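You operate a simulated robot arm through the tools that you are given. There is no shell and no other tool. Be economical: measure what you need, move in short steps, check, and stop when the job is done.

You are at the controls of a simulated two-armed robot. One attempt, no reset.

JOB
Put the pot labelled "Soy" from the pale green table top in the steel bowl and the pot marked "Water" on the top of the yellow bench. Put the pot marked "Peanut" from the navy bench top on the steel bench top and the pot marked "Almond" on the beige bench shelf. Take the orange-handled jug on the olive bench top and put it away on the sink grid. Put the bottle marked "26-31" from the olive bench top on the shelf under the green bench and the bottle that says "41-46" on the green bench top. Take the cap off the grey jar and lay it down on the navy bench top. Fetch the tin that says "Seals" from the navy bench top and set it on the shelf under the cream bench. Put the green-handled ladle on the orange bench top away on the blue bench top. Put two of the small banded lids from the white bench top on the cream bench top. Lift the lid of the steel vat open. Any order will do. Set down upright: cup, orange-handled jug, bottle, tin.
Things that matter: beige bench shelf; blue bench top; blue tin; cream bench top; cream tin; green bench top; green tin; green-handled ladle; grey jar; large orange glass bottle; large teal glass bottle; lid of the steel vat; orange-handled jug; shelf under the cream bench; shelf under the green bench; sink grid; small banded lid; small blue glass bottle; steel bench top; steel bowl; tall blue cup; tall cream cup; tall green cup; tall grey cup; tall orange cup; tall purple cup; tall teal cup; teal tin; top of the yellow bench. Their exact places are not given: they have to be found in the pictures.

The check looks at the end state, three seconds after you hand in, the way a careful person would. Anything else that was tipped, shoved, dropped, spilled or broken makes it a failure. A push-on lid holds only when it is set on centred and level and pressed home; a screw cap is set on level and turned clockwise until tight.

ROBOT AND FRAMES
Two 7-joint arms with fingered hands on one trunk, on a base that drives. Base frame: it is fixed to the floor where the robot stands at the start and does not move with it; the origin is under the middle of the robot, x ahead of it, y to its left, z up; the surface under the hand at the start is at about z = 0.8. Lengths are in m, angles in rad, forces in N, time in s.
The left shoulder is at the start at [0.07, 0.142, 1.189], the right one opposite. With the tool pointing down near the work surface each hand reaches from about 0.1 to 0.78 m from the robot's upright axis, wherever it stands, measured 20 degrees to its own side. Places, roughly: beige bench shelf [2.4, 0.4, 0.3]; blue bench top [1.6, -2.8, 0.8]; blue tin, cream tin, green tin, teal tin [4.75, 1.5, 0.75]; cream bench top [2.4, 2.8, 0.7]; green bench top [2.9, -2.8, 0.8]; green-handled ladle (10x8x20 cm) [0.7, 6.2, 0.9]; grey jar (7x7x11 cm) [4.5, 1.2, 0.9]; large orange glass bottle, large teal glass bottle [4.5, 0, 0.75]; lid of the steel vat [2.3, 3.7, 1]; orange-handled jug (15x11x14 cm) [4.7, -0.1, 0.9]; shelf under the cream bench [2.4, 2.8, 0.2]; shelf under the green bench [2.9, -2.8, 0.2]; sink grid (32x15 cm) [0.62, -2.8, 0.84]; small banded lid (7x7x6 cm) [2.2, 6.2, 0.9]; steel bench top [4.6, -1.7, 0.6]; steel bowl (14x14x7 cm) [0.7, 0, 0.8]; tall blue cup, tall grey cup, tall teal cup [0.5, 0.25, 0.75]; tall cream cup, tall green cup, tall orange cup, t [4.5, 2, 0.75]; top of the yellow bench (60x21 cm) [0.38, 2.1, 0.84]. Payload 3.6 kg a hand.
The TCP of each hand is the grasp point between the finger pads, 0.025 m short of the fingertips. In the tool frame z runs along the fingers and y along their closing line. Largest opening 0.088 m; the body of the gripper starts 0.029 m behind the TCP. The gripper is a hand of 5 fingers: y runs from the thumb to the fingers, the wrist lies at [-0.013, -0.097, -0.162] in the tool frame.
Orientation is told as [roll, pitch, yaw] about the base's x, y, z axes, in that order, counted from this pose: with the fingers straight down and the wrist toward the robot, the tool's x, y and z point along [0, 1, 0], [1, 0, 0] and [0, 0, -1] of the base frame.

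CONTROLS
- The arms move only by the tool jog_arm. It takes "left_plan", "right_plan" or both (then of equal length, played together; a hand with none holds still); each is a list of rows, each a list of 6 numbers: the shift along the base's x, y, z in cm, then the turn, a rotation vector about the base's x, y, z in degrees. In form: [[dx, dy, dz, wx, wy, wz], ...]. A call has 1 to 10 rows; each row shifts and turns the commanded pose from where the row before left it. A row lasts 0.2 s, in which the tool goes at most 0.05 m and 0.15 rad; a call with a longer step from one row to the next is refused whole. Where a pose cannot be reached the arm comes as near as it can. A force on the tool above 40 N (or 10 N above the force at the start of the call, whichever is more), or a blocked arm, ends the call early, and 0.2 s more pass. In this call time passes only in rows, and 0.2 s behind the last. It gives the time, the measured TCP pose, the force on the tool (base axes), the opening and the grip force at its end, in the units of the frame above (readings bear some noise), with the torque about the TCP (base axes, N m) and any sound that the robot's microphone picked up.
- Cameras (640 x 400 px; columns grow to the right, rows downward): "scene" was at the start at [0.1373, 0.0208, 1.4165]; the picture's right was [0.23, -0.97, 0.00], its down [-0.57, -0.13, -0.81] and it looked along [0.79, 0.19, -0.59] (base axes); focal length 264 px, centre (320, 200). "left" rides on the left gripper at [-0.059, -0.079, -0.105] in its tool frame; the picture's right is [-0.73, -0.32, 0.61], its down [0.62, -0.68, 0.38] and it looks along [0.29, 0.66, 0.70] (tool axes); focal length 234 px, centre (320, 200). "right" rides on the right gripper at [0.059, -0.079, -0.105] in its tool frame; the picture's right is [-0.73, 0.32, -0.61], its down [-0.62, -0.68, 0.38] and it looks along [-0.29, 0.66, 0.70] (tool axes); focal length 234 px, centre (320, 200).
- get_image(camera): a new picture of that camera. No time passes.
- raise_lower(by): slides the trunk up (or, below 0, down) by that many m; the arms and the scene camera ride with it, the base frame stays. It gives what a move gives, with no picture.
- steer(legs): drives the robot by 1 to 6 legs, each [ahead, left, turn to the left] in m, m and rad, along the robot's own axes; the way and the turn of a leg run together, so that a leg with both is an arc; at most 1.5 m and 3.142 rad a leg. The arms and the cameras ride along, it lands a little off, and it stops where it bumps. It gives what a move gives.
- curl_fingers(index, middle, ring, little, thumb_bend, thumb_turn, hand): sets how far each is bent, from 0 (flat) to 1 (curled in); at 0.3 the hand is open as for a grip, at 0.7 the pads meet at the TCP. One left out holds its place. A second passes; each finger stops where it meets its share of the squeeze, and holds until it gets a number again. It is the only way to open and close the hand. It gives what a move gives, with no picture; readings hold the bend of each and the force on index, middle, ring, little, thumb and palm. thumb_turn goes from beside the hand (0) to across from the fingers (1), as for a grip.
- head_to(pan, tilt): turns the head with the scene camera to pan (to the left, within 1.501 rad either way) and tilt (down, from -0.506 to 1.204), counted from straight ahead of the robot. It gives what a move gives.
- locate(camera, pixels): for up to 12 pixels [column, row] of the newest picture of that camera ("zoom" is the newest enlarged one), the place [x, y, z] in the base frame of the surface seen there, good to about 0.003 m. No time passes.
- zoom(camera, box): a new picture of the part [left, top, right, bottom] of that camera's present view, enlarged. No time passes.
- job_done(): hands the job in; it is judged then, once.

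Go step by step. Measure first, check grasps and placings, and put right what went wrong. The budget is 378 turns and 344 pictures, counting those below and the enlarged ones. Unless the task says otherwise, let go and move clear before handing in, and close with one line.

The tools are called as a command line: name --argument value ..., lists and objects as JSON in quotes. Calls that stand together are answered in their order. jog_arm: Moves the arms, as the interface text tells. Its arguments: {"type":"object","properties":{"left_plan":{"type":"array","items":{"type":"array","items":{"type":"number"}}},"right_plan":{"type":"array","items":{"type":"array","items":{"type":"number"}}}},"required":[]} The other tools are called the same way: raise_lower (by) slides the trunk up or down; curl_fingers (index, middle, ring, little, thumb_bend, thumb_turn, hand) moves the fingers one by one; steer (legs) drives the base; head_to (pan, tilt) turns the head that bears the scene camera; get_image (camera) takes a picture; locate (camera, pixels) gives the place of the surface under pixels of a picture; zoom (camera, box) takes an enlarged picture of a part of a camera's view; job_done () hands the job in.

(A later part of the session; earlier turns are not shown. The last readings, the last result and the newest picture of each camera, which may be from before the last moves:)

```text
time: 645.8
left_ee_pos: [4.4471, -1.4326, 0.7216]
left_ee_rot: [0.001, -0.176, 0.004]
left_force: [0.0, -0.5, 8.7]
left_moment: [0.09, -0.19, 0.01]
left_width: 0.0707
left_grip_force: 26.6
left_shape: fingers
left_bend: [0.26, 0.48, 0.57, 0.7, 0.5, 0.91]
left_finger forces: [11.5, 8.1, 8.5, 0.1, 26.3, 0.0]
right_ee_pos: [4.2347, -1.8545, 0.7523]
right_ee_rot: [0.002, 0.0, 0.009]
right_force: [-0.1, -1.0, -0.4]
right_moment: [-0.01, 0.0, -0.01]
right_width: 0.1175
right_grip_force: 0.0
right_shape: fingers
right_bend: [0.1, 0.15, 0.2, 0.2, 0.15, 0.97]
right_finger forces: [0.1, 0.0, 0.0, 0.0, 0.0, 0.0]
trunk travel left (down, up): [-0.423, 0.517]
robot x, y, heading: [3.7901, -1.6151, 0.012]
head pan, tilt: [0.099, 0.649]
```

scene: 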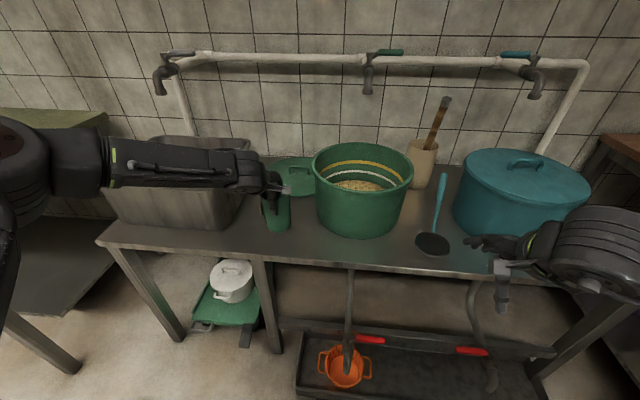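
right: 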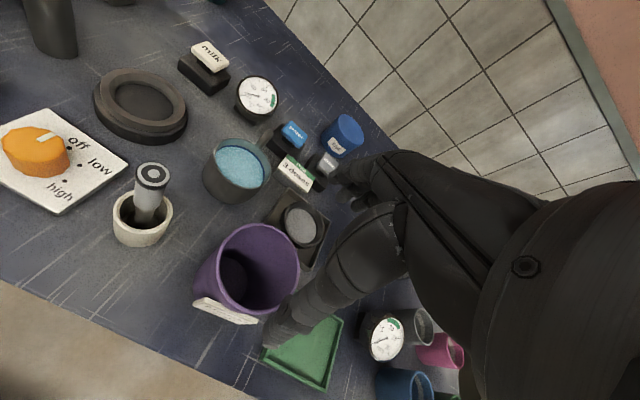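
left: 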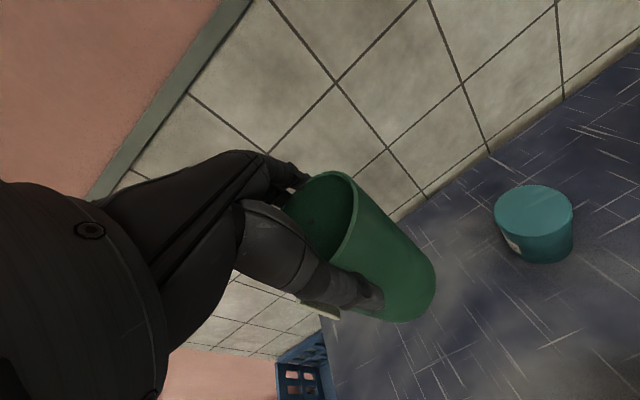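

Contact. Release, rise, and back out.

curl_fingers --hand "left" --index 0.1 --middle 0.15 --ring 0.2 --little 0.2 --thumb_bend 0.15

raise_lower --by 0.15

steer --legs '[[-0.4, 0, 0]]'

get_image --camera "scene"

```text
time: 646.8
left_ee_pos: [4.4492, -1.4323, 0.7183]
left_ee_rot: [0.002, -0.172, 0.005]
left_force: [0.3, 0.9, -0.8]
left_moment: [0.0, 0.0, 0.02]
left_width: 0.1181
left_grip_force: 0.1
left_shape: fingers
left_bend: [0.1, 0.15, 0.2, 0.2, 0.15, 0.95]
left_finger forces: [0.1, 0.0, 0.1, 0.0, 0.1, 0.0]
right_ee_pos: [4.2344, -1.8538, 0.7512]
right_ee_rot: [0.002, -0.001, 0.01]
right_force: [-0.1, 0.2, 0.3]
right_moment: [-0.01, -0.01, -0.01]
right_width: 0.1172
right_grip_force: 0.0
right_shape: fingers
right_bend: [0.1, 0.15, 0.2, 0.2, 0.15, 0.97]
right_finger forces: [0.0, 0.0, 0.0, 0.0, 0.0, 0.0]
trunk travel left (down, up): [-0.423, 0.517]
robot x, y, heading: [3.7923, -1.6155, 0.011]
head pan, tilt: [0.099, 0.649]
```

```text
time: 648.5
left_ee_pos: [4.4484, -1.4337, 0.8697]
left_ee_rot: [0.003, -0.172, 0.005]
left_force: [-0.4, -0.6, -0.7]
left_moment: [0.01, -0.05, 0.02]
left_width: 0.1178
left_grip_force: 0.0
left_shape: fingers
left_bend: [0.1, 0.15, 0.2, 0.2, 0.15, 0.95]
left_finger forces: [0.1, 0.0, 0.0, 0.1, 0.0, 0.1]
right_ee_pos: [4.2361, -1.8549, 0.9017]
right_ee_rot: [0.002, 0.002, 0.01]
right_force: [-0.6, -0.3, 1.2]
right_moment: [-0.01, -0.01, 0.0]
right_width: 0.1176
right_grip_force: 0.1
right_shape: fingers
right_bend: [0.1, 0.15, 0.2, 0.2, 0.15, 0.97]
right_finger forces: [0.0, 0.0, 0.0, 0.2, 0.0, 0.0]
trunk travel left (down, up): [-0.573, 0.367]
robot x, y, heading: [3.7961, -1.6222, 0.01]
head pan, tilt: [0.099, 0.649]
```

```text
time: 651.0
left_ee_pos: [4.0416, -1.4348, 0.8695]
left_ee_rot: [0.002, -0.175, 0.012]
left_force: [-0.3, -0.4, -0.2]
left_moment: [0.0, -0.02, 0.01]
left_width: 0.1178
left_grip_force: 0.1
left_shape: fingers
left_bend: [0.1, 0.15, 0.2, 0.2, 0.15, 0.95]
left_finger forces: [0.0, 0.0, 0.0, 0.1, 0.1, 0.0]
right_ee_pos: [3.8328, -1.8559, 0.9025]
right_ee_rot: [0.0, -0.002, 0.017]
right_force: [0.0, 0.8, 0.5]
right_moment: [0.0, 0.02, 0.03]
right_width: 0.1177
right_grip_force: 0.0
right_shape: fingers
right_bend: [0.1, 0.15, 0.2, 0.2, 0.15, 0.97]
right_finger forces: [0.1, 0.1, 0.0, 0.1, 0.0, 0.0]
trunk travel left (down, up): [-0.573, 0.367]
robot x, y, heading: [3.388, -1.6292, 0.016]
head pan, tilt: [0.099, 0.649]
```

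```text
78 pictures are left
```

scene: 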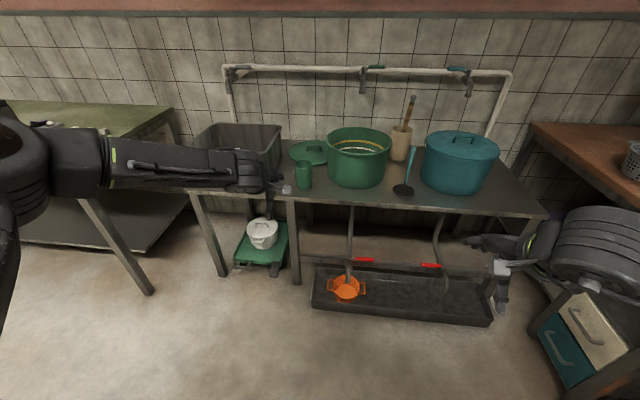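

Peanut stands on the steel bench. I straighten the left hand, raise the trunk and return to the navy bench for the tin and jar.

jog_arm --left_plan '[[-4, 0, 3, 0, 5, 0], [-4, 0, 3, 0, 5, 0], [-4, 0, 3, 0, 0, 0], [-3, 0, 3, 0, 0, 0]]'

raise_lower --by 0.2

steer --legs '[[0, 1.5, -0.01], [0, 1.5, 0], [0.35, 0.05, 0]]'

head_to --pan -0.25 --tilt 0.65

get_image --camera "scene"

```text
time: 652.0
left_ee_pos: [3.8909, -1.4333, 0.9909]
left_ee_rot: [0.003, -0.001, 0.012]
left_force: [-0.3, -0.2, 0.3]
left_moment: [0.0, 0.01, -0.01]
left_width: 0.1177
left_grip_force: 0.0
left_shape: fingers
left_bend: [0.1, 0.15, 0.2, 0.2, 0.15, 0.95]
left_finger forces: [0.0, 0.1, 0.0, 0.1, 0.1, 0.1]
right_ee_pos: [3.8302, -1.8574, 0.9021]
right_ee_rot: [0.001, 0.001, 0.018]
right_force: [0.5, 0.3, -0.1]
right_moment: [-0.01, 0.0, -0.01]
right_width: 0.1175
right_grip_force: 0.0
right_shape: fingers
right_bend: [0.1, 0.15, 0.2, 0.2, 0.15, 0.97]
right_finger forces: [0.0, 0.0, 0.1, 0.1, 0.0, 0.0]
trunk travel left (down, up): [-0.573, 0.367]
robot x, y, heading: [3.3894, -1.623, 0.013]
head pan, tilt: [0.099, 0.649]
```

```text
time: 654.2
left_ee_pos: [3.8923, -1.433, 1.19]
left_ee_rot: [0.001, 0.002, 0.013]
left_force: [-0.1, 1.1, -0.1]
left_moment: [0.03, -0.02, 0.02]
left_width: 0.1179
left_grip_force: 0.0
left_shape: fingers
left_bend: [0.1, 0.15, 0.2, 0.2, 0.15, 0.95]
left_finger forces: [0.0, 0.0, 0.1, 0.1, 0.0, 0.0]
right_ee_pos: [3.8319, -1.8567, 1.1014]
right_ee_rot: [0.003, 0.001, 0.018]
right_force: [0.7, 0.1, 0.2]
right_moment: [0.05, 0.01, 0.04]
right_width: 0.1175
right_grip_force: 0.1
right_shape: fingers
right_bend: [0.1, 0.15, 0.2, 0.2, 0.15, 0.97]
right_finger forces: [0.1, 0.0, 0.0, 0.0, 0.0, 0.1]
trunk travel left (down, up): [-0.773, 0.167]
robot x, y, heading: [3.3911, -1.6248, 0.016]
head pan, tilt: [0.099, 0.649]
```

```text
time: 670.5
left_ee_pos: [4.2254, 1.5955, 1.1893]
left_ee_rot: [0.005, -0.001, 0.0]
left_force: [-0.4, 1.0, 0.6]
left_moment: [0.01, 0.03, 0.0]
left_width: 0.1179
left_grip_force: 0.0
left_shape: fingers
left_bend: [0.1, 0.15, 0.2, 0.2, 0.15, 0.95]
left_finger forces: [0.1, 0.0, 0.1, 0.0, 0.1, 0.0]
right_ee_pos: [4.1615, 1.1733, 1.1024]
right_ee_rot: [0.001, -0.001, 0.005]
right_force: [-0.5, 0.1, -0.1]
right_moment: [-0.02, 0.02, 0.03]
right_width: 0.1175
right_grip_force: 0.1
right_shape: fingers
right_bend: [0.1, 0.15, 0.2, 0.2, 0.15, 0.97]
right_finger forces: [0.0, 0.1, 0.0, 0.0, 0.1, 0.0]
trunk travel left (down, up): [-0.773, 0.167]
robot x, y, heading: [3.7219, 1.4108, 0.005]
head pan, tilt: [0.099, 0.649]
```

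```text
time: 671.3
left_ee_pos: [4.2263, 1.5982, 1.1901]
left_ee_rot: [0.003, 0.003, 0.0]
left_force: [0.0, 0.1, -0.7]
left_moment: [-0.03, -0.04, -0.04]
left_width: 0.1178
left_grip_force: 0.1
left_shape: fingers
left_bend: [0.1, 0.15, 0.2, 0.2, 0.15, 0.95]
left_finger forces: [0.1, 0.0, 0.1, 0.0, 0.0, 0.0]
right_ee_pos: [4.1619, 1.1728, 1.1024]
right_ee_rot: [0.002, 0.0, 0.006]
right_force: [0.0, 0.4, 0.3]
right_moment: [-0.03, -0.05, -0.05]
right_width: 0.1176
right_grip_force: 0.0
right_shape: fingers
right_bend: [0.1, 0.15, 0.2, 0.2, 0.15, 0.97]
right_finger forces: [0.0, 0.0, 0.1, 0.1, 0.0, 0.0]
trunk travel left (down, up): [-0.773, 0.167]
robot x, y, heading: [3.7202, 1.4104, 0.001]
head pan, tilt: [-0.25, 0.649]
```

```text
77 pictures are left
```

scene: 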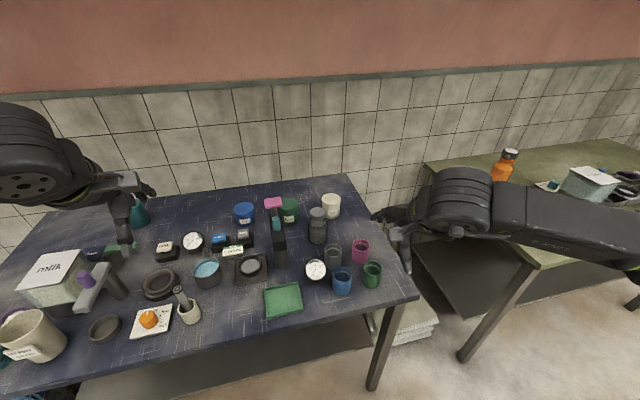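

zoom --camera "scene" --box '[260, 180, 400, 290]'

```text
3.64 times, centred on (330, 235) of scene
```

zoom: 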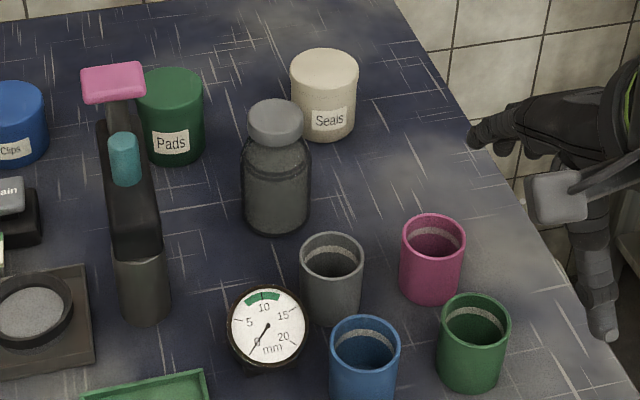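

locate --camera "zoom" --pixels '[[275, 118], [249, 120], [302, 116], [275, 101], [275, 140], [323, 65], [292, 75], [357, 72], [323, 52], [220, 240], [215, 200]]'

```text
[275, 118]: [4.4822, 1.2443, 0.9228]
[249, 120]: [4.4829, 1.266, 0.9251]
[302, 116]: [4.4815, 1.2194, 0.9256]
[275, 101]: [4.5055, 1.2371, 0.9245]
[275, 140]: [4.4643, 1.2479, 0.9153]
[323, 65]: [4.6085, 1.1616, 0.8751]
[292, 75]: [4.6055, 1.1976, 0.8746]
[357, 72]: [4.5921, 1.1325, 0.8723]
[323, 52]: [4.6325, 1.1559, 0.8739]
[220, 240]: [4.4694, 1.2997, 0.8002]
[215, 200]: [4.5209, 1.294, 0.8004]
```

steer --legs '[[0.12, 0, 0]]'

raise_lower --by -0.1

curl_fingers --hand "right" --index 0.35 --middle 0.35 --ring 0.35 --little 0.35 --thumb_bend 0.35

jog_arm --right_plan '[[4, 1.4, 0, 0, 0, 0], [4, 1.4, 0, 0, 0, 0], [4, 1.4, 0, 0, 0, 0], [4, 1.4, 0, 0, 0, 0], [4, 1.4, 0, 0, 0, 0], [0, 0, 0, 0, 0, 0]]'

get_image --camera "right"

```text
time: 672.6
left_ee_pos: [4.3447, 1.6003, 1.1912]
left_ee_rot: [0.003, 0.0, 0.003]
left_force: [1.3, -0.2, -0.6]
left_moment: [0.02, 0.01, -0.02]
left_width: 0.1181
left_grip_force: 0.1
left_shape: fingers
left_bend: [0.1, 0.15, 0.2, 0.2, 0.15, 0.95]
left_finger forces: [0.0, 0.0, 0.0, 0.1, 0.1, 0.0]
right_ee_pos: [4.2812, 1.1759, 1.1017]
right_ee_rot: [0.003, 0.0, 0.008]
right_force: [0.1, -0.2, -0.3]
right_moment: [-0.04, -0.03, 0.0]
right_width: 0.1173
right_grip_force: 0.1
right_shape: fingers
right_bend: [0.1, 0.15, 0.2, 0.2, 0.15, 0.97]
right_finger forces: [0.0, 0.0, 0.1, 0.1, 0.2, 0.0]
trunk travel left (down, up): [-0.773, 0.167]
robot x, y, heading: [3.8413, 1.4133, 0.004]
head pan, tilt: [-0.25, 0.649]
```

```text
time: 673.9
left_ee_pos: [4.3468, 1.5989, 1.0904]
left_ee_rot: [0.004, 0.0, 0.001]
left_force: [-0.2, 0.3, -0.1]
left_moment: [0.06, -0.01, 0.0]
left_width: 0.1179
left_grip_force: 0.0
left_shape: fingers
left_bend: [0.1, 0.15, 0.2, 0.2, 0.15, 0.95]
left_finger forces: [0.0, 0.0, 0.0, 0.0, 0.0, 0.1]
right_ee_pos: [4.2829, 1.1761, 1.0017]
right_ee_rot: [0.001, 0.003, 0.008]
right_force: [-0.3, -0.2, -0.4]
right_moment: [-0.01, 0.0, 0.0]
right_width: 0.1176
right_grip_force: 0.1
right_shape: fingers
right_bend: [0.1, 0.15, 0.2, 0.2, 0.15, 0.97]
right_finger forces: [0.0, 0.0, 0.0, 0.0, 0.1, 0.0]
trunk travel left (down, up): [-0.673, 0.267]
robot x, y, heading: [3.8399, 1.415, 0.013]
head pan, tilt: [-0.25, 0.649]
```

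```text
time: 674.9
left_ee_pos: [4.3462, 1.5985, 1.0903]
left_ee_rot: [0.002, 0.0, 0.002]
left_force: [-0.6, 0.5, 0.5]
left_moment: [0.01, -0.01, -0.02]
left_width: 0.1179
left_grip_force: 0.1
left_shape: fingers
left_bend: [0.1, 0.15, 0.2, 0.2, 0.15, 0.95]
left_finger forces: [0.0, 0.1, 0.0, 0.0, 0.1, 0.0]
right_ee_pos: [4.283, 1.1768, 1.002]
right_ee_rot: [0.002, 0.001, 0.006]
right_force: [-0.4, 0.2, 0.1]
right_moment: [0.0, 0.02, -0.02]
right_width: 0.0749
right_grip_force: 0.1
right_shape: fingers
right_bend: [0.35, 0.35, 0.35, 0.35, 0.35, 0.97]
right_finger forces: [0.0, 0.1, 0.0, 0.0, 0.0, 0.0]
trunk travel left (down, up): [-0.673, 0.267]
robot x, y, heading: [3.8428, 1.4109, 0.002]
head pan, tilt: [-0.25, 0.649]
```

```text
time: 676.3
left_ee_pos: [4.3452, 1.5983, 1.0894]
left_ee_rot: [0.003, -0.001, 0.002]
left_force: [-0.5, 0.4, 0.4]
left_moment: [0.0, 0.0, -0.03]
left_width: 0.1178
left_grip_force: 0.1
left_shape: fingers
left_bend: [0.1, 0.15, 0.2, 0.2, 0.15, 0.95]
left_finger forces: [0.1, 0.0, 0.0, 0.0, 0.0, 0.0]
right_ee_pos: [4.4818, 1.2452, 1.001]
right_ee_rot: [0.002, 0.0, 0.007]
right_force: [0.2, 0.8, -0.1]
right_moment: [-0.03, 0.0, -0.03]
right_width: 0.0745
right_grip_force: 0.0
right_shape: fingers
right_bend: [0.35, 0.35, 0.35, 0.35, 0.35, 0.97]
right_finger forces: [0.0, 0.0, 0.0, 0.1, 0.0, 0.0]
trunk travel left (down, up): [-0.673, 0.267]
robot x, y, heading: [3.8406, 1.409, 0.005]
head pan, tilt: [-0.25, 0.649]
```

```text
75 pictures are left
```

right: 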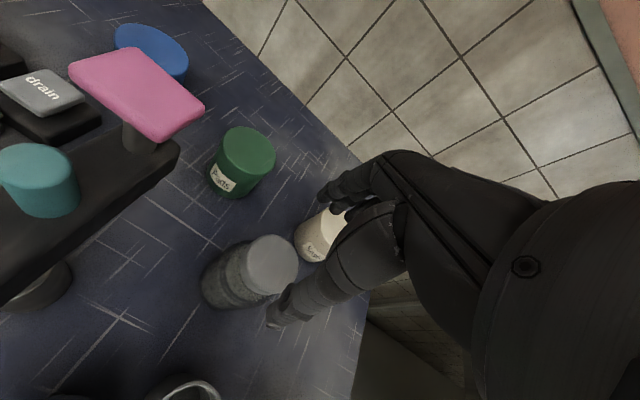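

Aligned over the cap. I descend and grip it.

jog_arm --right_plan '[[0, -0.1, -3, 0, 0, 0], [0, 0, -3, 0, 0, 0], [0, 0, -2, 0, 0, 0], [0, 0, -1, 0, 0, 0], [0, 0, 0, 0, 0, 0]]'

curl_fingers --hand "right" --index 0.75 --middle 0.75 --ring 0.75 --little 0.75 --thumb_bend 0.75

jog_arm --right_plan '[[0, 0, 0.7, 0, 0, 0], [0, 0, 0.7, 0, 0, 0], [0, 0, 0, 0, 0, 0]]'

zoom --camera "scene" --box '[240, 170, 420, 310]'

```text
time: 677.5
left_ee_pos: [4.346, 1.5988, 1.0896]
left_ee_rot: [0.004, 0.0, 0.002]
left_force: [0.5, 0.4, -0.9]
left_moment: [-0.02, -0.03, -0.01]
left_width: 0.1176
left_grip_force: 0.0
left_shape: fingers
left_bend: [0.1, 0.15, 0.2, 0.2, 0.15, 0.95]
left_finger forces: [0.0, 0.1, 0.1, 0.0, 0.0, 0.0]
right_ee_pos: [4.482, 1.2452, 0.9106]
right_ee_rot: [0.002, 0.001, 0.006]
right_force: [-0.2, 0.1, -0.2]
right_moment: [0.0, -0.01, 0.02]
right_width: 0.0748
right_grip_force: 0.1
right_shape: fingers
right_bend: [0.35, 0.35, 0.35, 0.35, 0.35, 0.97]
right_finger forces: [0.1, 0.0, 0.1, 0.0, 0.0, 0.0]
trunk travel left (down, up): [-0.673, 0.267]
robot x, y, heading: [3.8399, 1.4117, 0.008]
head pan, tilt: [-0.25, 0.649]
```

```text
time: 678.5
left_ee_pos: [4.3458, 1.5984, 1.0905]
left_ee_rot: [0.002, 0.0, 0.001]
left_force: [0.6, 0.7, 0.5]
left_moment: [0.0, -0.01, 0.0]
left_width: 0.1177
left_grip_force: 0.0
left_shape: fingers
left_bend: [0.1, 0.15, 0.2, 0.2, 0.15, 0.95]
left_finger forces: [0.2, 0.1, 0.0, 0.1, 0.1, 0.0]
right_ee_pos: [4.4826, 1.2447, 0.911]
right_ee_rot: [0.002, -0.001, 0.01]
right_force: [1.3, -0.4, 3.1]
right_moment: [-0.13, -0.35, 0.0]
right_width: 0.0452
right_grip_force: 22.5
right_shape: fingers
right_bend: [0.56, 0.57, 0.63, 0.75, 0.49, 0.94]
right_finger forces: [7.5, 7.7, 7.0, 0.1, 22.9, 0.0]
trunk travel left (down, up): [-0.673, 0.267]
robot x, y, heading: [3.841, 1.4131, 0.009]
head pan, tilt: [-0.25, 0.649]
```

```text
time: 679.3
left_ee_pos: [4.3461, 1.5979, 1.0885]
left_ee_rot: [0.001, 0.001, 0.002]
left_force: [-0.2, -0.3, -0.1]
left_moment: [-0.01, -0.01, -0.03]
left_width: 0.118
left_grip_force: 0.1
left_shape: fingers
left_bend: [0.1, 0.15, 0.2, 0.2, 0.15, 0.95]
left_finger forces: [0.1, 0.1, 0.0, 0.1, 0.1, 0.0]
right_ee_pos: [4.4822, 1.244, 0.9253]
right_ee_rot: [0.003, 0.001, 0.006]
right_force: [-0.5, -0.1, -3.6]
right_moment: [-0.01, -0.01, 0.01]
right_width: 0.044
right_grip_force: 18.5
right_shape: fingers
right_bend: [0.57, 0.59, 0.66, 0.75, 0.48, 0.94]
right_finger forces: [6.3, 5.8, 6.6, 0.1, 18.8, 0.0]
trunk travel left (down, up): [-0.673, 0.267]
robot x, y, heading: [3.8423, 1.4138, 0.006]
head pan, tilt: [-0.25, 0.649]
```

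```text
2.86 times, centred on (330, 240) of scene
```

zoom: 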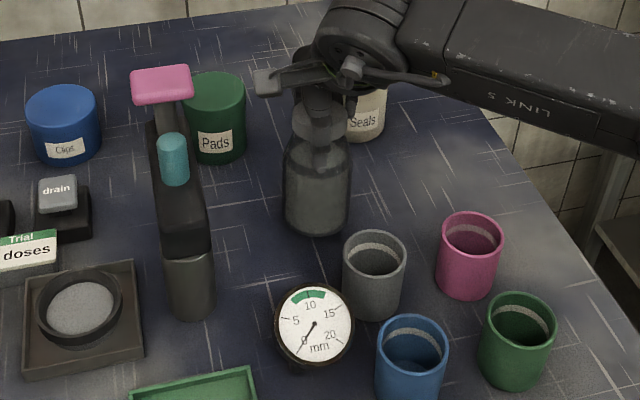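

The jar came up with the cap, so it's screwed or tight. I set it down, press lightly and try twisting counter-clockwise.

jog_arm --right_plan '[[0, 0, -0.7, 0, 0, 0], [0, 0, -0.7, 0, 0, 0], [0, 0, -0.5, 0, 0, 0], [0, 0, 0, 0, 0, 0]]'

jog_arm --right_plan '[[0, 0, 0, 0, 0, 8], [0, 0, 0, 0, 0, 8], [0, 0, 0, 0, 0, 8], [0, 0, 0, 0, 0, 8], [0, 0, 0, 0, 0, 8], [0, 0, 0, 0, 0, 0]]'

get_image --camera "right"

```text
time: 680.3
left_ee_pos: [4.3421, 1.601, 1.0912]
left_ee_rot: [0.002, -0.005, 0.002]
left_force: [-1.2, -0.5, -0.4]
left_moment: [-0.02, 0.01, -0.02]
left_width: 0.1176
left_grip_force: 0.0
left_shape: fingers
left_bend: [0.1, 0.15, 0.2, 0.2, 0.15, 0.95]
left_finger forces: [0.1, 0.0, 0.1, 0.0, 0.0, 0.0]
right_ee_pos: [4.4793, 1.2465, 0.9102]
right_ee_rot: [0.002, -0.006, 0.011]
right_force: [0.2, 0.9, 27.1]
right_moment: [-0.2, -0.54, 0.04]
right_width: 0.0444
right_grip_force: 27.1
right_shape: fingers
right_bend: [0.58, 0.59, 0.71, 0.75, 0.47, 0.93]
right_finger forces: [9.1, 9.4, 11.2, 0.1, 24.8, 0.0]
trunk travel left (down, up): [-0.673, 0.267]
robot x, y, heading: [3.8396, 1.4132, 0.01]
head pan, tilt: [-0.25, 0.649]
heard: snap
```

```text
time: 681.7
left_ee_pos: [4.3425, 1.5991, 1.0907]
left_ee_rot: [0.004, -0.003, 0.002]
left_force: [0.2, -0.2, 1.0]
left_moment: [0.03, 0.04, -0.03]
left_width: 0.1178
left_grip_force: 0.0
left_shape: fingers
left_bend: [0.1, 0.15, 0.2, 0.2, 0.15, 0.95]
left_finger forces: [0.0, 0.1, 0.0, 0.0, 0.1, 0.0]
right_ee_pos: [4.4786, 1.2438, 0.9106]
right_ee_rot: [-0.002, -0.005, 0.566]
right_force: [1.6, -5.2, 31.1]
right_moment: [-0.11, -0.76, -0.2]
right_width: 0.0443
right_grip_force: 29.1
right_shape: fingers
right_bend: [0.58, 0.59, 0.71, 0.75, 0.48, 0.91]
right_finger forces: [10.0, 12.4, 10.5, 0.1, 26.6, 0.0]
right hand out of reach, approached as far as the arm can: row 5
trunk travel left (down, up): [-0.673, 0.267]
robot x, y, heading: [3.8419, 1.4144, 0.008]
head pan, tilt: [-0.25, 0.649]
```

```text
73 pictures are left
```

right: 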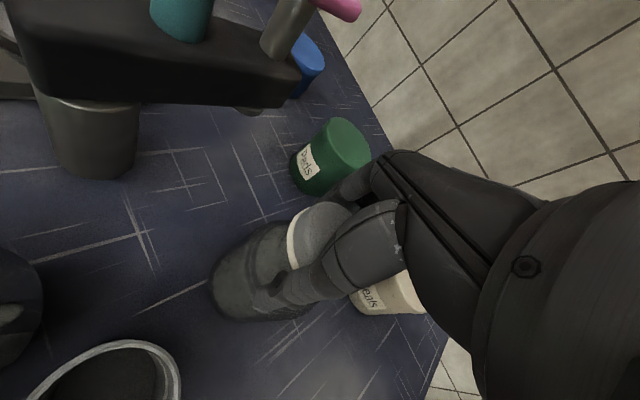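

The "snap" tells it's a push-on cap, pressed home again; it needs pulling while the jar is held. I'll lift the jar by its cap into free air and grip its body from the left with the other hand.

jog_arm --right_plan '[[0, 0, 1, 0, 0, -8], [0, 0, 3, 0, 0, -8], [0, 0, 4, 0, 0, -8], [0, 0, 4.5, 0, 0, -8], [-2, 1, 4, 0, 0, 0], [-4, 2.5, 1, 0, 0, 0], [-4, 3, 0, 0, 0, 0], [-4, 3, 0, 0, 0, 0], [-4, 3, 0, 0, 0, 0], [0, 0, 0, 0, 0, 0]]'

curl_fingers --hand "left" --index 0.22 --middle 0.22 --ring 0.22 --little 0.22 --thumb_bend 0.22

get_image --camera "scene"

```text
time: 683.9
left_ee_pos: [4.3466, 1.5978, 1.0895]
left_ee_rot: [0.003, 0.001, 0.001]
left_force: [0.1, 0.1, -0.2]
left_moment: [0.01, 0.0, -0.01]
left_width: 0.118
left_grip_force: 0.1
left_shape: fingers
left_bend: [0.1, 0.15, 0.2, 0.2, 0.15, 0.95]
left_finger forces: [0.0, 0.0, 0.0, 0.0, 0.1, 0.1]
right_ee_pos: [4.3051, 1.3705, 1.0805]
right_ee_rot: [0.002, 0.001, 0.005]
right_force: [0.2, 0.5, -2.2]
right_moment: [-0.02, -0.03, 0.0]
right_width: 0.0432
right_grip_force: 16.1
right_shape: fingers
right_bend: [0.59, 0.6, 0.71, 0.75, 0.47, 0.93]
right_finger forces: [5.5, 5.4, 5.6, 0.0, 15.4, 0.0]
trunk travel left (down, up): [-0.673, 0.267]
robot x, y, heading: [3.8395, 1.4112, 0.006]
head pan, tilt: [-0.25, 0.649]
```

```text
time: 684.9
left_ee_pos: [4.3468, 1.5989, 1.0898]
left_ee_rot: [0.004, 0.003, 0.001]
left_force: [0.2, 0.2, 0.1]
left_moment: [0.0, 0.0, -0.02]
left_width: 0.1012
left_grip_force: 0.0
left_shape: fingers
left_bend: [0.22, 0.22, 0.22, 0.22, 0.22, 0.95]
left_finger forces: [0.1, 0.0, 0.0, 0.1, 0.0, 0.0]
right_ee_pos: [4.3039, 1.3711, 1.0813]
right_ee_rot: [0.001, 0.002, 0.009]
right_force: [-0.4, -0.1, -3.1]
right_moment: [0.01, -0.05, -0.04]
right_width: 0.0431
right_grip_force: 15.8
right_shape: fingers
right_bend: [0.59, 0.6, 0.71, 0.75, 0.47, 0.93]
right_finger forces: [5.4, 5.2, 5.5, 0.0, 15.4, 0.0]
trunk travel left (down, up): [-0.673, 0.267]
robot x, y, heading: [3.8412, 1.4106, 0.009]
head pan, tilt: [-0.25, 0.649]
```

```text
72 pictures are left
```

scene: 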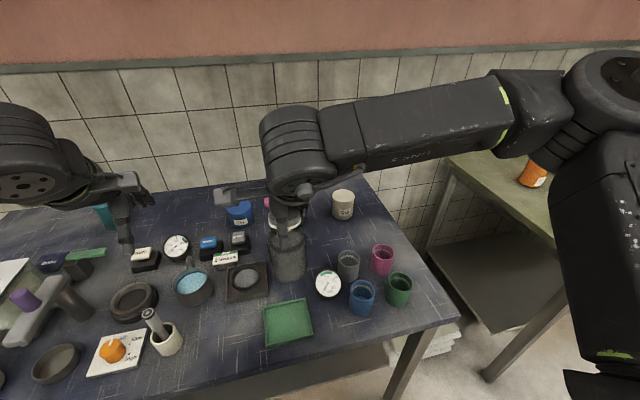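

zoom --camera "scene" --box '[220, 170, 360, 290]'

```text
3.33 times, centred on (290, 230) of scene
```

zoom: 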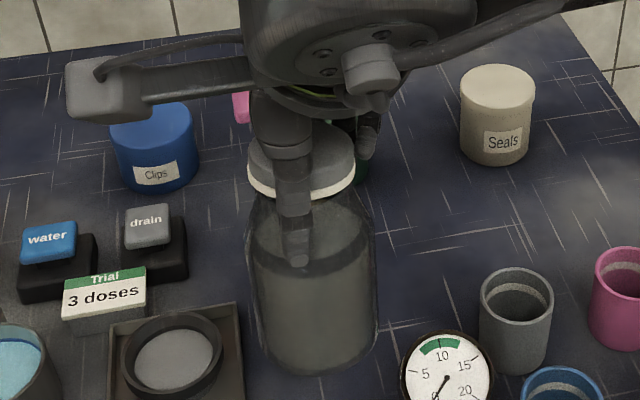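

The cap now shows a white seal edge, so the twist did raise it: it is a screw cap. I return the jar to its place, with the hand pre-turned clockwise (jar turning along), to unscrew further.

jog_arm --right_plan '[[4, -3, 0, 0, 0, -8], [4, -3, 0, 0, 0, -8], [4, -3, 0, 0, 0, -8], [3.7, -2.6, 0, 0, 0, -8], [2, -1, 0, 0, 0, -8], [0, 0, -4, 0, 0, 0], [0, 0, -4.5, 0, 0, 0], [0, 0, -4.5, 0, 0, 0], [0, 0, -2.8, 0, 0, 0], [0, 0, 0, 0, 0, 0]]'

jog_arm --right_plan '[[0, 0, -0.6, 0, 0, 0], [0, 0, -0.5, 0, 0, 0], [0, 0, 0, 0, 0, 0]]'

get_image --camera "right"

```text
time: 687.1
left_ee_pos: [4.3458, 1.599, 1.09]
left_ee_rot: [0.003, 0.002, 0.002]
left_force: [0.4, -0.3, 0.2]
left_moment: [-0.03, 0.03, 0.0]
left_width: 0.1007
left_grip_force: 0.1
left_shape: fingers
left_bend: [0.22, 0.22, 0.22, 0.22, 0.22, 0.95]
left_finger forces: [0.0, 0.1, 0.1, 0.1, 0.0, 0.0]
right_ee_pos: [4.48, 1.2421, 0.9228]
right_ee_rot: [0.002, 0.0, -0.692]
right_force: [-0.4, 0.7, -2.8]
right_moment: [0.0, -0.04, 0.03]
right_width: 0.0431
right_grip_force: 15.3
right_shape: fingers
right_bend: [0.6, 0.6, 0.71, 0.75, 0.47, 0.93]
right_finger forces: [5.7, 5.3, 5.3, 0.1, 14.9, 0.0]
trunk travel left (down, up): [-0.673, 0.267]
robot x, y, heading: [3.8403, 1.4129, 0.003]
head pan, tilt: [-0.25, 0.649]
```

```text
time: 687.9
left_ee_pos: [4.3456, 1.599, 1.0909]
left_ee_rot: [0.005, 0.0, 0.003]
left_force: [-0.3, -0.1, 0.9]
left_moment: [0.03, -0.03, 0.01]
left_width: 0.1007
left_grip_force: 0.0
left_shape: fingers
left_bend: [0.22, 0.22, 0.22, 0.22, 0.22, 0.95]
left_finger forces: [0.0, 0.0, 0.0, 0.0, 0.0, 0.1]
right_ee_pos: [4.4808, 1.2424, 0.9148]
right_ee_rot: [0.004, -0.003, -0.691]
right_force: [-0.2, -0.1, 7.5]
right_moment: [-0.23, -0.06, 0.0]
right_width: 0.0432
right_grip_force: 19.7
right_shape: fingers
right_bend: [0.6, 0.61, 0.71, 0.75, 0.46, 0.93]
right_finger forces: [6.3, 6.7, 8.0, 0.0, 18.9, 0.0]
trunk travel left (down, up): [-0.673, 0.267]
robot x, y, heading: [3.8432, 1.4125, 0.007]
head pan, tilt: [-0.25, 0.649]
```

```text
70 pictures are left
```

right: 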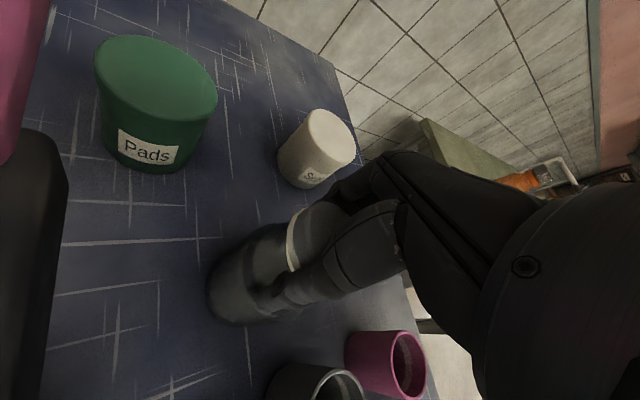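

The cap sits ~4 mm higher than before. I twist counter-clockwise again with light contact.

jog_arm --right_plan '[[0, 0, 0, 0, 0, 8], [0, 0, 0, 0, 0, 8], [0, 0, 0, 0, 0, 8], [0, 0, 0, 0, 0, 8], [0, 0, 0, 0, 0, 8], [0, 0, 0, 0, 0, 8], [0, 0, 0, 0, 0, 8], [0, 0, 0, 0, 0, 8], [0, 0, 0, 0, 0, 0]]'

get_image --camera "right"

```text
time: 689.9
left_ee_pos: [4.3461, 1.5985, 1.09]
left_ee_rot: [0.003, 0.0, 0.003]
left_force: [-0.1, -0.3, -0.5]
left_moment: [-0.02, -0.04, 0.01]
left_width: 0.1009
left_grip_force: 0.1
left_shape: fingers
left_bend: [0.22, 0.22, 0.22, 0.22, 0.22, 0.95]
left_finger forces: [0.0, 0.1, 0.0, 0.1, 0.0, 0.1]
right_ee_pos: [4.4802, 1.2444, 0.915]
right_ee_rot: [0.002, -0.001, 0.428]
right_force: [2.8, -3.3, 13.8]
right_moment: [-0.04, -0.46, -0.13]
right_width: 0.0428
right_grip_force: 22.9
right_shape: fingers
right_bend: [0.6, 0.6, 0.71, 0.75, 0.47, 0.92]
right_finger forces: [7.8, 9.5, 8.5, 0.1, 20.1, 0.0]
trunk travel left (down, up): [-0.673, 0.267]
robot x, y, heading: [3.8419, 1.4103, 0.004]
head pan, tilt: [-0.25, 0.649]
```

```text
69 pictures are left
```

right: 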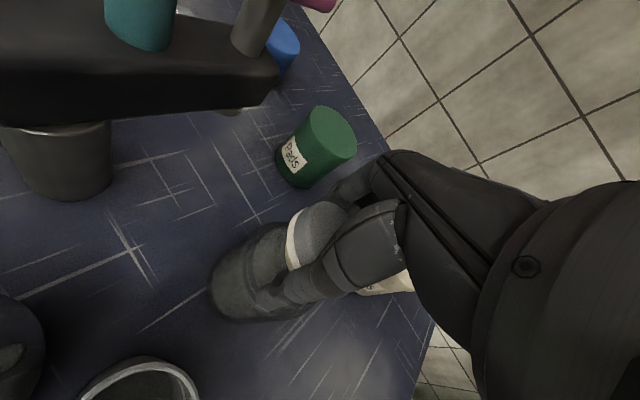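

The upward force grew while turning, so the cap is climbing its thread. I test a lift.

jog_arm --right_plan '[[0, 0, 0.6, 0, 0, 0], [0, 0, 0.7, 0, 0, 0], [0, 0, 0, 0, 0, 0]]'

zoom --camera "scene" --box '[260, 170, 400, 290]'

```text
time: 690.7
left_ee_pos: [4.3468, 1.5994, 1.0891]
left_ee_rot: [0.003, 0.001, 0.003]
left_force: [0.1, 0.0, 0.5]
left_moment: [0.0, 0.05, -0.03]
left_width: 0.1006
left_grip_force: 0.0
left_shape: fingers
left_bend: [0.22, 0.22, 0.22, 0.22, 0.22, 0.95]
left_finger forces: [0.0, 0.1, 0.0, 0.0, 0.1, 0.0]
right_ee_pos: [4.4799, 1.2424, 0.9238]
right_ee_rot: [0.002, 0.001, 0.425]
right_force: [0.1, 0.4, -2.9]
right_moment: [0.0, -0.04, 0.01]
right_width: 0.0426
right_grip_force: 16.3
right_shape: fingers
right_bend: [0.6, 0.6, 0.71, 0.75, 0.47, 0.93]
right_finger forces: [5.8, 5.2, 5.1, 0.0, 15.2, 0.0]
trunk travel left (down, up): [-0.673, 0.267]
robot x, y, heading: [3.8429, 1.4146, 0.005]
head pan, tilt: [-0.25, 0.649]
```

```text
3.33 times, centred on (330, 230) of scene
```

zoom: 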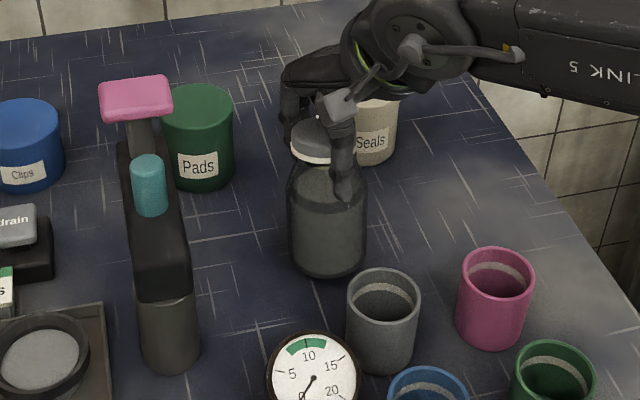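

Still threaded. Next cycle: turn back in the air with the jar, set down, twist +64°, lift.

jog_arm --right_plan '[[0, 0, 0.2, 0, 0, -8], [0, 0, 0, 0, 0, -8], [0, 0, 0, 0, 0, -8], [0, 0, 0, 0, 0, -8], [0, 0, 0, 0, 0, -8], [0, 0, 0, 0, 0, -8], [0, 0, 0, 0, 0, -8], [0, 0, 0, 0, 0, -8], [0, 0, -0.7, 0, 0, 0], [0, 0, -0.6, 0, 0, 0]]'

jog_arm --right_plan '[[0, 0, 0, 0, 0, 8], [0, 0, 0, 0, 0, 8], [0, 0, 0, 0, 0, 8], [0, 0, 0, 0, 0, 8], [0, 0, 0, 0, 0, 8], [0, 0, 0, 0, 0, 8], [0, 0, 0, 0, 0, 8], [0, 0, 0, 0, 0, 8], [0, 0, 0, 0, 0, 0]]'

jog_arm --right_plan '[[0, 0, 0.6, 0, 0, 0], [0, 0, 0.7, 0, 0, 0], [0, 0, 0, 0, 0, 0]]'

zoom --camera "scene" --box '[260, 170, 400, 290]'

```text
time: 692.9
left_ee_pos: [4.3462, 1.5987, 1.09]
left_ee_rot: [0.002, 0.001, 0.002]
left_force: [0.6, 0.7, -0.4]
left_moment: [0.02, -0.01, -0.03]
left_width: 0.1005
left_grip_force: 0.0
left_shape: fingers
left_bend: [0.22, 0.22, 0.22, 0.22, 0.22, 0.95]
left_finger forces: [0.1, 0.1, 0.0, 0.0, 0.1, 0.0]
right_ee_pos: [4.4799, 1.2446, 0.9157]
right_ee_rot: [0.002, 0.0, -0.692]
right_force: [0.0, 0.4, 1.0]
right_moment: [-0.15, -0.13, -0.03]
right_width: 0.0422
right_grip_force: 17.2
right_shape: fingers
right_bend: [0.6, 0.61, 0.71, 0.75, 0.47, 0.93]
right_finger forces: [6.1, 6.0, 5.9, 0.1, 16.2, 0.1]
trunk travel left (down, up): [-0.673, 0.267]
robot x, y, heading: [3.842, 1.4129, 0.001]
head pan, tilt: [-0.25, 0.649]
```

```text
time: 694.9
left_ee_pos: [4.3461, 1.5992, 1.0903]
left_ee_rot: [0.002, 0.001, 0.001]
left_force: [0.3, -0.2, 0.9]
left_moment: [-0.02, 0.0, -0.03]
left_width: 0.1006
left_grip_force: 0.1
left_shape: fingers
left_bend: [0.22, 0.22, 0.22, 0.22, 0.22, 0.95]
left_finger forces: [0.1, 0.0, 0.0, 0.0, 0.0, 0.0]
right_ee_pos: [4.479, 1.2446, 0.9148]
right_ee_rot: [0.002, 0.001, 0.427]
right_force: [0.9, -1.6, 5.1]
right_moment: [-0.01, -0.27, -0.05]
right_width: 0.0422
right_grip_force: 18.4
right_shape: fingers
right_bend: [0.6, 0.61, 0.71, 0.75, 0.47, 0.93]
right_finger forces: [6.4, 7.0, 6.6, 0.1, 17.0, 0.1]
trunk travel left (down, up): [-0.673, 0.267]
robot x, y, heading: [3.8451, 1.413, 0.006]
head pan, tilt: [-0.25, 0.649]
```

```text
time: 695.7
left_ee_pos: [4.3474, 1.598, 1.0888]
left_ee_rot: [0.003, 0.002, 0.001]
left_force: [0.1, 1.4, 0.8]
left_moment: [0.01, -0.02, -0.03]
left_width: 0.1009
left_grip_force: 0.1
left_shape: fingers
left_bend: [0.22, 0.22, 0.22, 0.22, 0.22, 0.95]
left_finger forces: [0.0, 0.0, 0.0, 0.1, 0.1, 0.0]
right_ee_pos: [4.4799, 1.2431, 0.9263]
right_ee_rot: [0.003, 0.002, 0.427]
right_force: [1.3, 0.0, -2.7]
right_moment: [0.02, 0.0, 0.03]
right_width: 0.0423
right_grip_force: 15.1
right_shape: fingers
right_bend: [0.6, 0.61, 0.71, 0.75, 0.47, 0.93]
right_finger forces: [5.8, 5.0, 4.7, 0.1, 14.6, 0.0]
trunk travel left (down, up): [-0.673, 0.267]
robot x, y, heading: [3.8405, 1.4099, 0.01]
head pan, tilt: [-0.25, 0.649]
```

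```text
3.33 times, centred on (330, 230) of scene
```

zoom: 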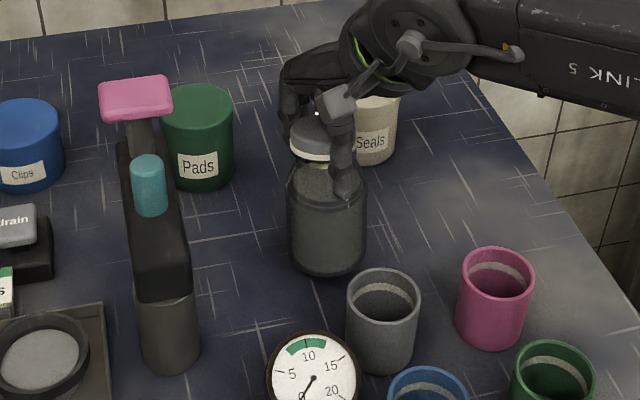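

I repeat with a firmer press so the jar doesn't turn along.

jog_arm --right_plan '[[0, 0, 0, 0, 0, -8], [0, 0, 0, 0, 0, -8], [0, 0, 0, 0, 0, -8], [0, 0, 0, 0, 0, -8], [0, 0, 0, 0, 0, -8], [0, 0, 0, 0, 0, -8], [0, 0, 0, 0, 0, -8], [0, 0, 0, 0, 0, -8], [0, 0, -0.9, 0, 0, 0], [0, 0, -0.8, 0, 0, 0]]'

jog_arm --right_plan '[[0, 0, -0.5, 0, 0, 0], [0, 0, -0.3, 0, 0, 8], [0, 0, 0, 0, 0, 8], [0, 0, 0, 0, 0, 8], [0, 0, 0, 0, 0, 8], [0, 0, 0, 0, 0, 8], [0, 0, 0, 0, 0, 8], [0, 0, 0, 0, 0, 8], [0, 0, 0, 0, 0, 8], [0, 0, 0, 0, 0, 0]]'

get_image --camera "right"

```text
time: 697.9
left_ee_pos: [4.3431, 1.6007, 1.0911]
left_ee_rot: [0.001, -0.002, 0.001]
left_force: [0.1, -0.4, -0.5]
left_moment: [-0.01, -0.03, 0.01]
left_width: 0.1008
left_grip_force: 0.0
left_shape: fingers
left_bend: [0.22, 0.22, 0.22, 0.22, 0.22, 0.95]
left_finger forces: [0.0, 0.0, 0.0, 0.1, 0.0, 0.1]
right_ee_pos: [4.477, 1.2434, 0.915]
right_ee_rot: [0.005, -0.005, -0.694]
right_force: [-2.0, -1.2, 18.6]
right_moment: [-0.33, -0.14, 0.0]
right_width: 0.042
right_grip_force: 23.7
right_shape: fingers
right_bend: [0.6, 0.61, 0.71, 0.75, 0.46, 0.93]
right_finger forces: [7.9, 8.5, 8.7, 0.0, 21.4, 0.0]
trunk travel left (down, up): [-0.673, 0.267]
robot x, y, heading: [3.8427, 1.412, 0.004]
head pan, tilt: [-0.25, 0.649]
```

```text
time: 698.5
left_ee_pos: [4.3428, 1.5991, 1.0917]
left_ee_rot: [0.0, -0.004, 0.003]
left_force: [0.5, -0.2, -0.5]
left_moment: [-0.02, 0.01, -0.02]
left_width: 0.1006
left_grip_force: 0.0
left_shape: fingers
left_bend: [0.22, 0.22, 0.22, 0.22, 0.22, 0.95]
left_finger forces: [0.0, 0.0, 0.0, 0.0, 0.1, 0.1]
right_ee_pos: [4.4804, 1.244, 0.9105]
right_ee_rot: [0.013, -0.013, -0.624]
right_force: [-6.4, -0.8, 29.6]
right_moment: [-0.18, 0.15, -0.02]
right_width: 0.043
right_grip_force: 24.8
right_shape: fingers
right_bend: [0.6, 0.6, 0.71, 0.75, 0.48, 0.92]
right_finger forces: [6.8, 8.9, 8.1, 0.0, 26.3, 0.0]
trunk travel left (down, up): [-0.673, 0.267]
robot x, y, heading: [3.8407, 1.4128, 0.006]
head pan, tilt: [-0.25, 0.649]
stopped in row 2 (right hand): the force on the tool passed its limit at 41 N (the readings are from after the stop); the commanded pose is now the measured one
```

```text
66 pictures are left
```

right: 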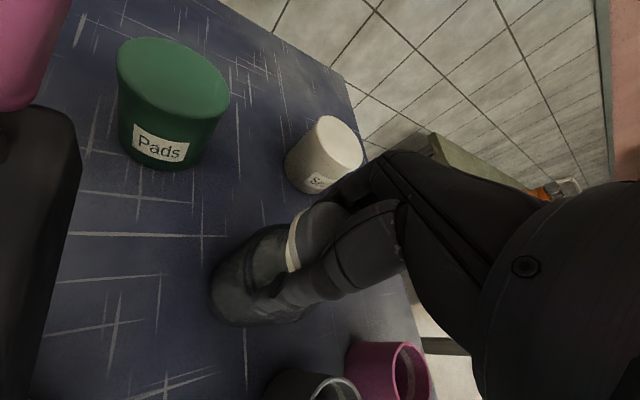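

Now pressed at 30 N; I twist with this preload.

jog_arm --right_plan '[[0, 0, 0.1, 0, 0, 7], [0, 0, 0, 0, 0, 8], [0, 0, 0, 0, 0, 8], [0, 0, 0, 0, 0, 8], [0, 0, 0, 0, 0, 8], [0, 0, 0, 0, 0, 8], [0, 0, 0, 0, 0, 8], [0, 0, 0, 0, 0, 8], [0, 0, 0, 0, 0, 0]]'

zoom --camera "scene" --box '[260, 170, 400, 290]'

```text
time: 700.5
left_ee_pos: [4.343, 1.6003, 1.0912]
left_ee_rot: [0.002, -0.004, 0.002]
left_force: [0.9, -0.5, -0.6]
left_moment: [-0.02, -0.02, 0.01]
left_width: 0.1006
left_grip_force: 0.1
left_shape: fingers
left_bend: [0.22, 0.22, 0.22, 0.22, 0.22, 0.95]
left_finger forces: [0.1, 0.1, 0.1, 0.1, 0.1, 0.0]
right_ee_pos: [4.4786, 1.2441, 0.9107]
right_ee_rot: [0.006, -0.01, 0.478]
right_force: [1.3, -2.3, 31.3]
right_moment: [-0.15, -0.38, -0.31]
right_width: 0.0429
right_grip_force: 26.4
right_shape: fingers
right_bend: [0.59, 0.6, 0.72, 0.75, 0.5, 0.89]
right_finger forces: [9.6, 11.8, 6.8, 0.1, 25.8, 0.0]
trunk travel left (down, up): [-0.673, 0.267]
robot x, y, heading: [3.8386, 1.41, 0.006]
head pan, tilt: [-0.25, 0.649]
```

```text
3.33 times, centred on (330, 230) of scene
```

zoom: 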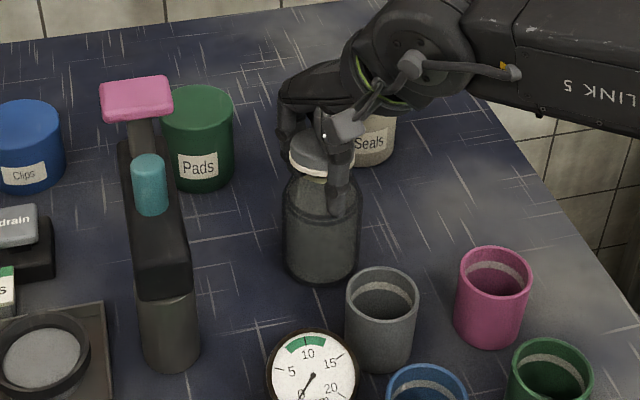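

jog_arm --right_plan '[[0, 0, 0.8, 0, 0, 0], [0, 0, 0.8, 0, 0, 0], [0, 0, 0.8, 0, 0, 0], [0, 0, 0.8, 0, 0, 0], [0, 0, 0, 0, 0, 0]]'

zoom --camera "scene" --box '[280, 170, 380, 260]'

```text
time: 701.6
left_ee_pos: [4.346, 1.599, 1.0883]
left_ee_rot: [0.003, 0.004, 0.002]
left_force: [-0.6, -0.5, -1.5]
left_moment: [0.0, -0.01, 0.03]
left_width: 0.1006
left_grip_force: 0.0
left_shape: fingers
left_bend: [0.22, 0.22, 0.22, 0.22, 0.22, 0.95]
left_finger forces: [0.0, 0.1, 0.2, 0.0, 0.0, 0.0]
right_ee_pos: [4.4822, 1.2435, 0.9385]
right_ee_rot: [0.007, -0.003, 0.478]
right_force: [-0.3, 0.5, -3.9]
right_moment: [0.02, -0.02, 0.0]
right_width: 0.0423
right_grip_force: 15.8
right_shape: fingers
right_bend: [0.59, 0.6, 0.71, 0.75, 0.47, 0.92]
right_finger forces: [5.2, 5.1, 5.2, 0.1, 15.6, 0.1]
trunk travel left (down, up): [-0.673, 0.267]
robot x, y, heading: [3.8398, 1.4119, 0.003]
head pan, tilt: [-0.25, 0.649]
```

```text
4.44 times, centred on (330, 215) of scene
```

zoom: 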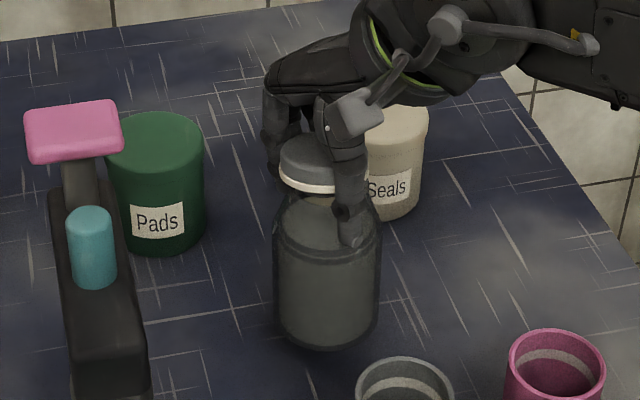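

The jar still hangs on. I switch to two hands: carry the jar into free air, and bring the left hand in from the left to hold its body.

jog_arm --right_plan '[[0, 0, 4, 0, 0, -8], [0, 0, 4.5, 0, 0, -8], [0, 0, 4.5, 0, 0, -8], [-3.5, 2.5, 2, 0, 0, -8], [-3.5, 2.5, 0, 0, 0, -8], [-3.5, 2.5, 0, 0, 0, -8], [-3.5, 2.5, 0, 0, 0, -8], [-3.5, 2.5, 0, 0, 0, 0], [0, 0, 0, 0, 0, 0]]' --left_plan '[[-1, 1.5, 1, -7, 0, 0], [-1, 1.5, 1, -7, 0, 0], [-1, 1.5, 1, -7, 0, 0], [-1, 1.5, 1, -7, 0, 0], [-1, 1.5, 0, -7, 0, 0], [0, 1.5, 0, -7, 0, 0], [0, 1, 0, -7, 0, 0], [0, 0, 0, -7, 0, 0], [0, 0, 0, 0, 0, 0]]'

head_to --pan 0.0 --tilt 0.6

get_image --camera "scene"

```text
time: 703.6
left_ee_pos: [4.2972, 1.6973, 1.1288]
left_ee_rot: [-0.975, 0.003, 0.002]
left_force: [0.2, -0.3, -0.7]
left_moment: [-0.01, 0.0, 0.0]
left_width: 0.1003
left_grip_force: 0.0
left_shape: fingers
left_bend: [0.22, 0.22, 0.22, 0.22, 0.22, 0.95]
left_finger forces: [0.1, 0.1, 0.0, 0.1, 0.1, 0.1]
right_ee_pos: [4.3087, 1.3677, 1.0897]
right_ee_rot: [0.007, -0.004, -0.499]
right_force: [0.6, -1.1, -2.9]
right_moment: [-0.03, -0.05, -0.01]
right_width: 0.0417
right_grip_force: 14.4
right_shape: fingers
right_bend: [0.6, 0.61, 0.71, 0.75, 0.47, 0.93]
right_finger forces: [5.5, 5.1, 4.6, 0.1, 15.0, 0.0]
trunk travel left (down, up): [-0.673, 0.267]
robot x, y, heading: [3.84, 1.4077, 0.002]
head pan, tilt: [-0.25, 0.649]
```

```text
time: 704.4
left_ee_pos: [4.2955, 1.6983, 1.1293]
left_ee_rot: [-0.974, 0.0, 0.001]
left_force: [-0.1, -0.4, 0.2]
left_moment: [0.02, -0.02, 0.05]
left_width: 0.1005
left_grip_force: 0.0
left_shape: fingers
left_bend: [0.22, 0.22, 0.22, 0.22, 0.22, 0.95]
left_finger forces: [0.1, 0.0, 0.0, 0.0, 0.1, 0.0]
right_ee_pos: [4.3085, 1.3691, 1.0905]
right_ee_rot: [0.008, -0.005, -0.501]
right_force: [-0.1, 0.4, -2.8]
right_moment: [-0.01, -0.02, -0.01]
right_width: 0.0418
right_grip_force: 15.0
right_shape: fingers
right_bend: [0.6, 0.61, 0.71, 0.75, 0.47, 0.93]
right_finger forces: [5.4, 5.1, 4.7, 0.0, 15.0, 0.1]
trunk travel left (down, up): [-0.673, 0.267]
robot x, y, heading: [3.8446, 1.4131, 0.006]
head pan, tilt: [0.0, 0.6]
```

```text
63 pictures are left
```

scene: 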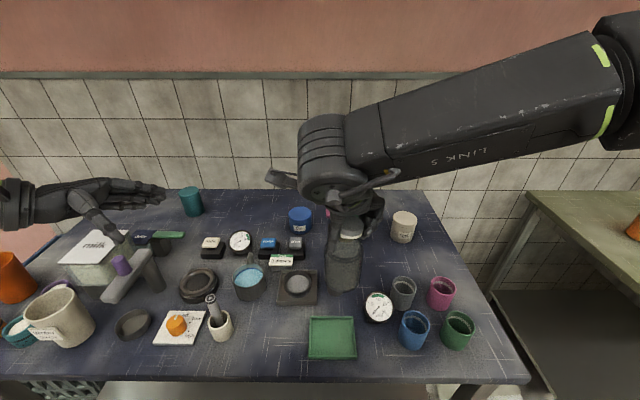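

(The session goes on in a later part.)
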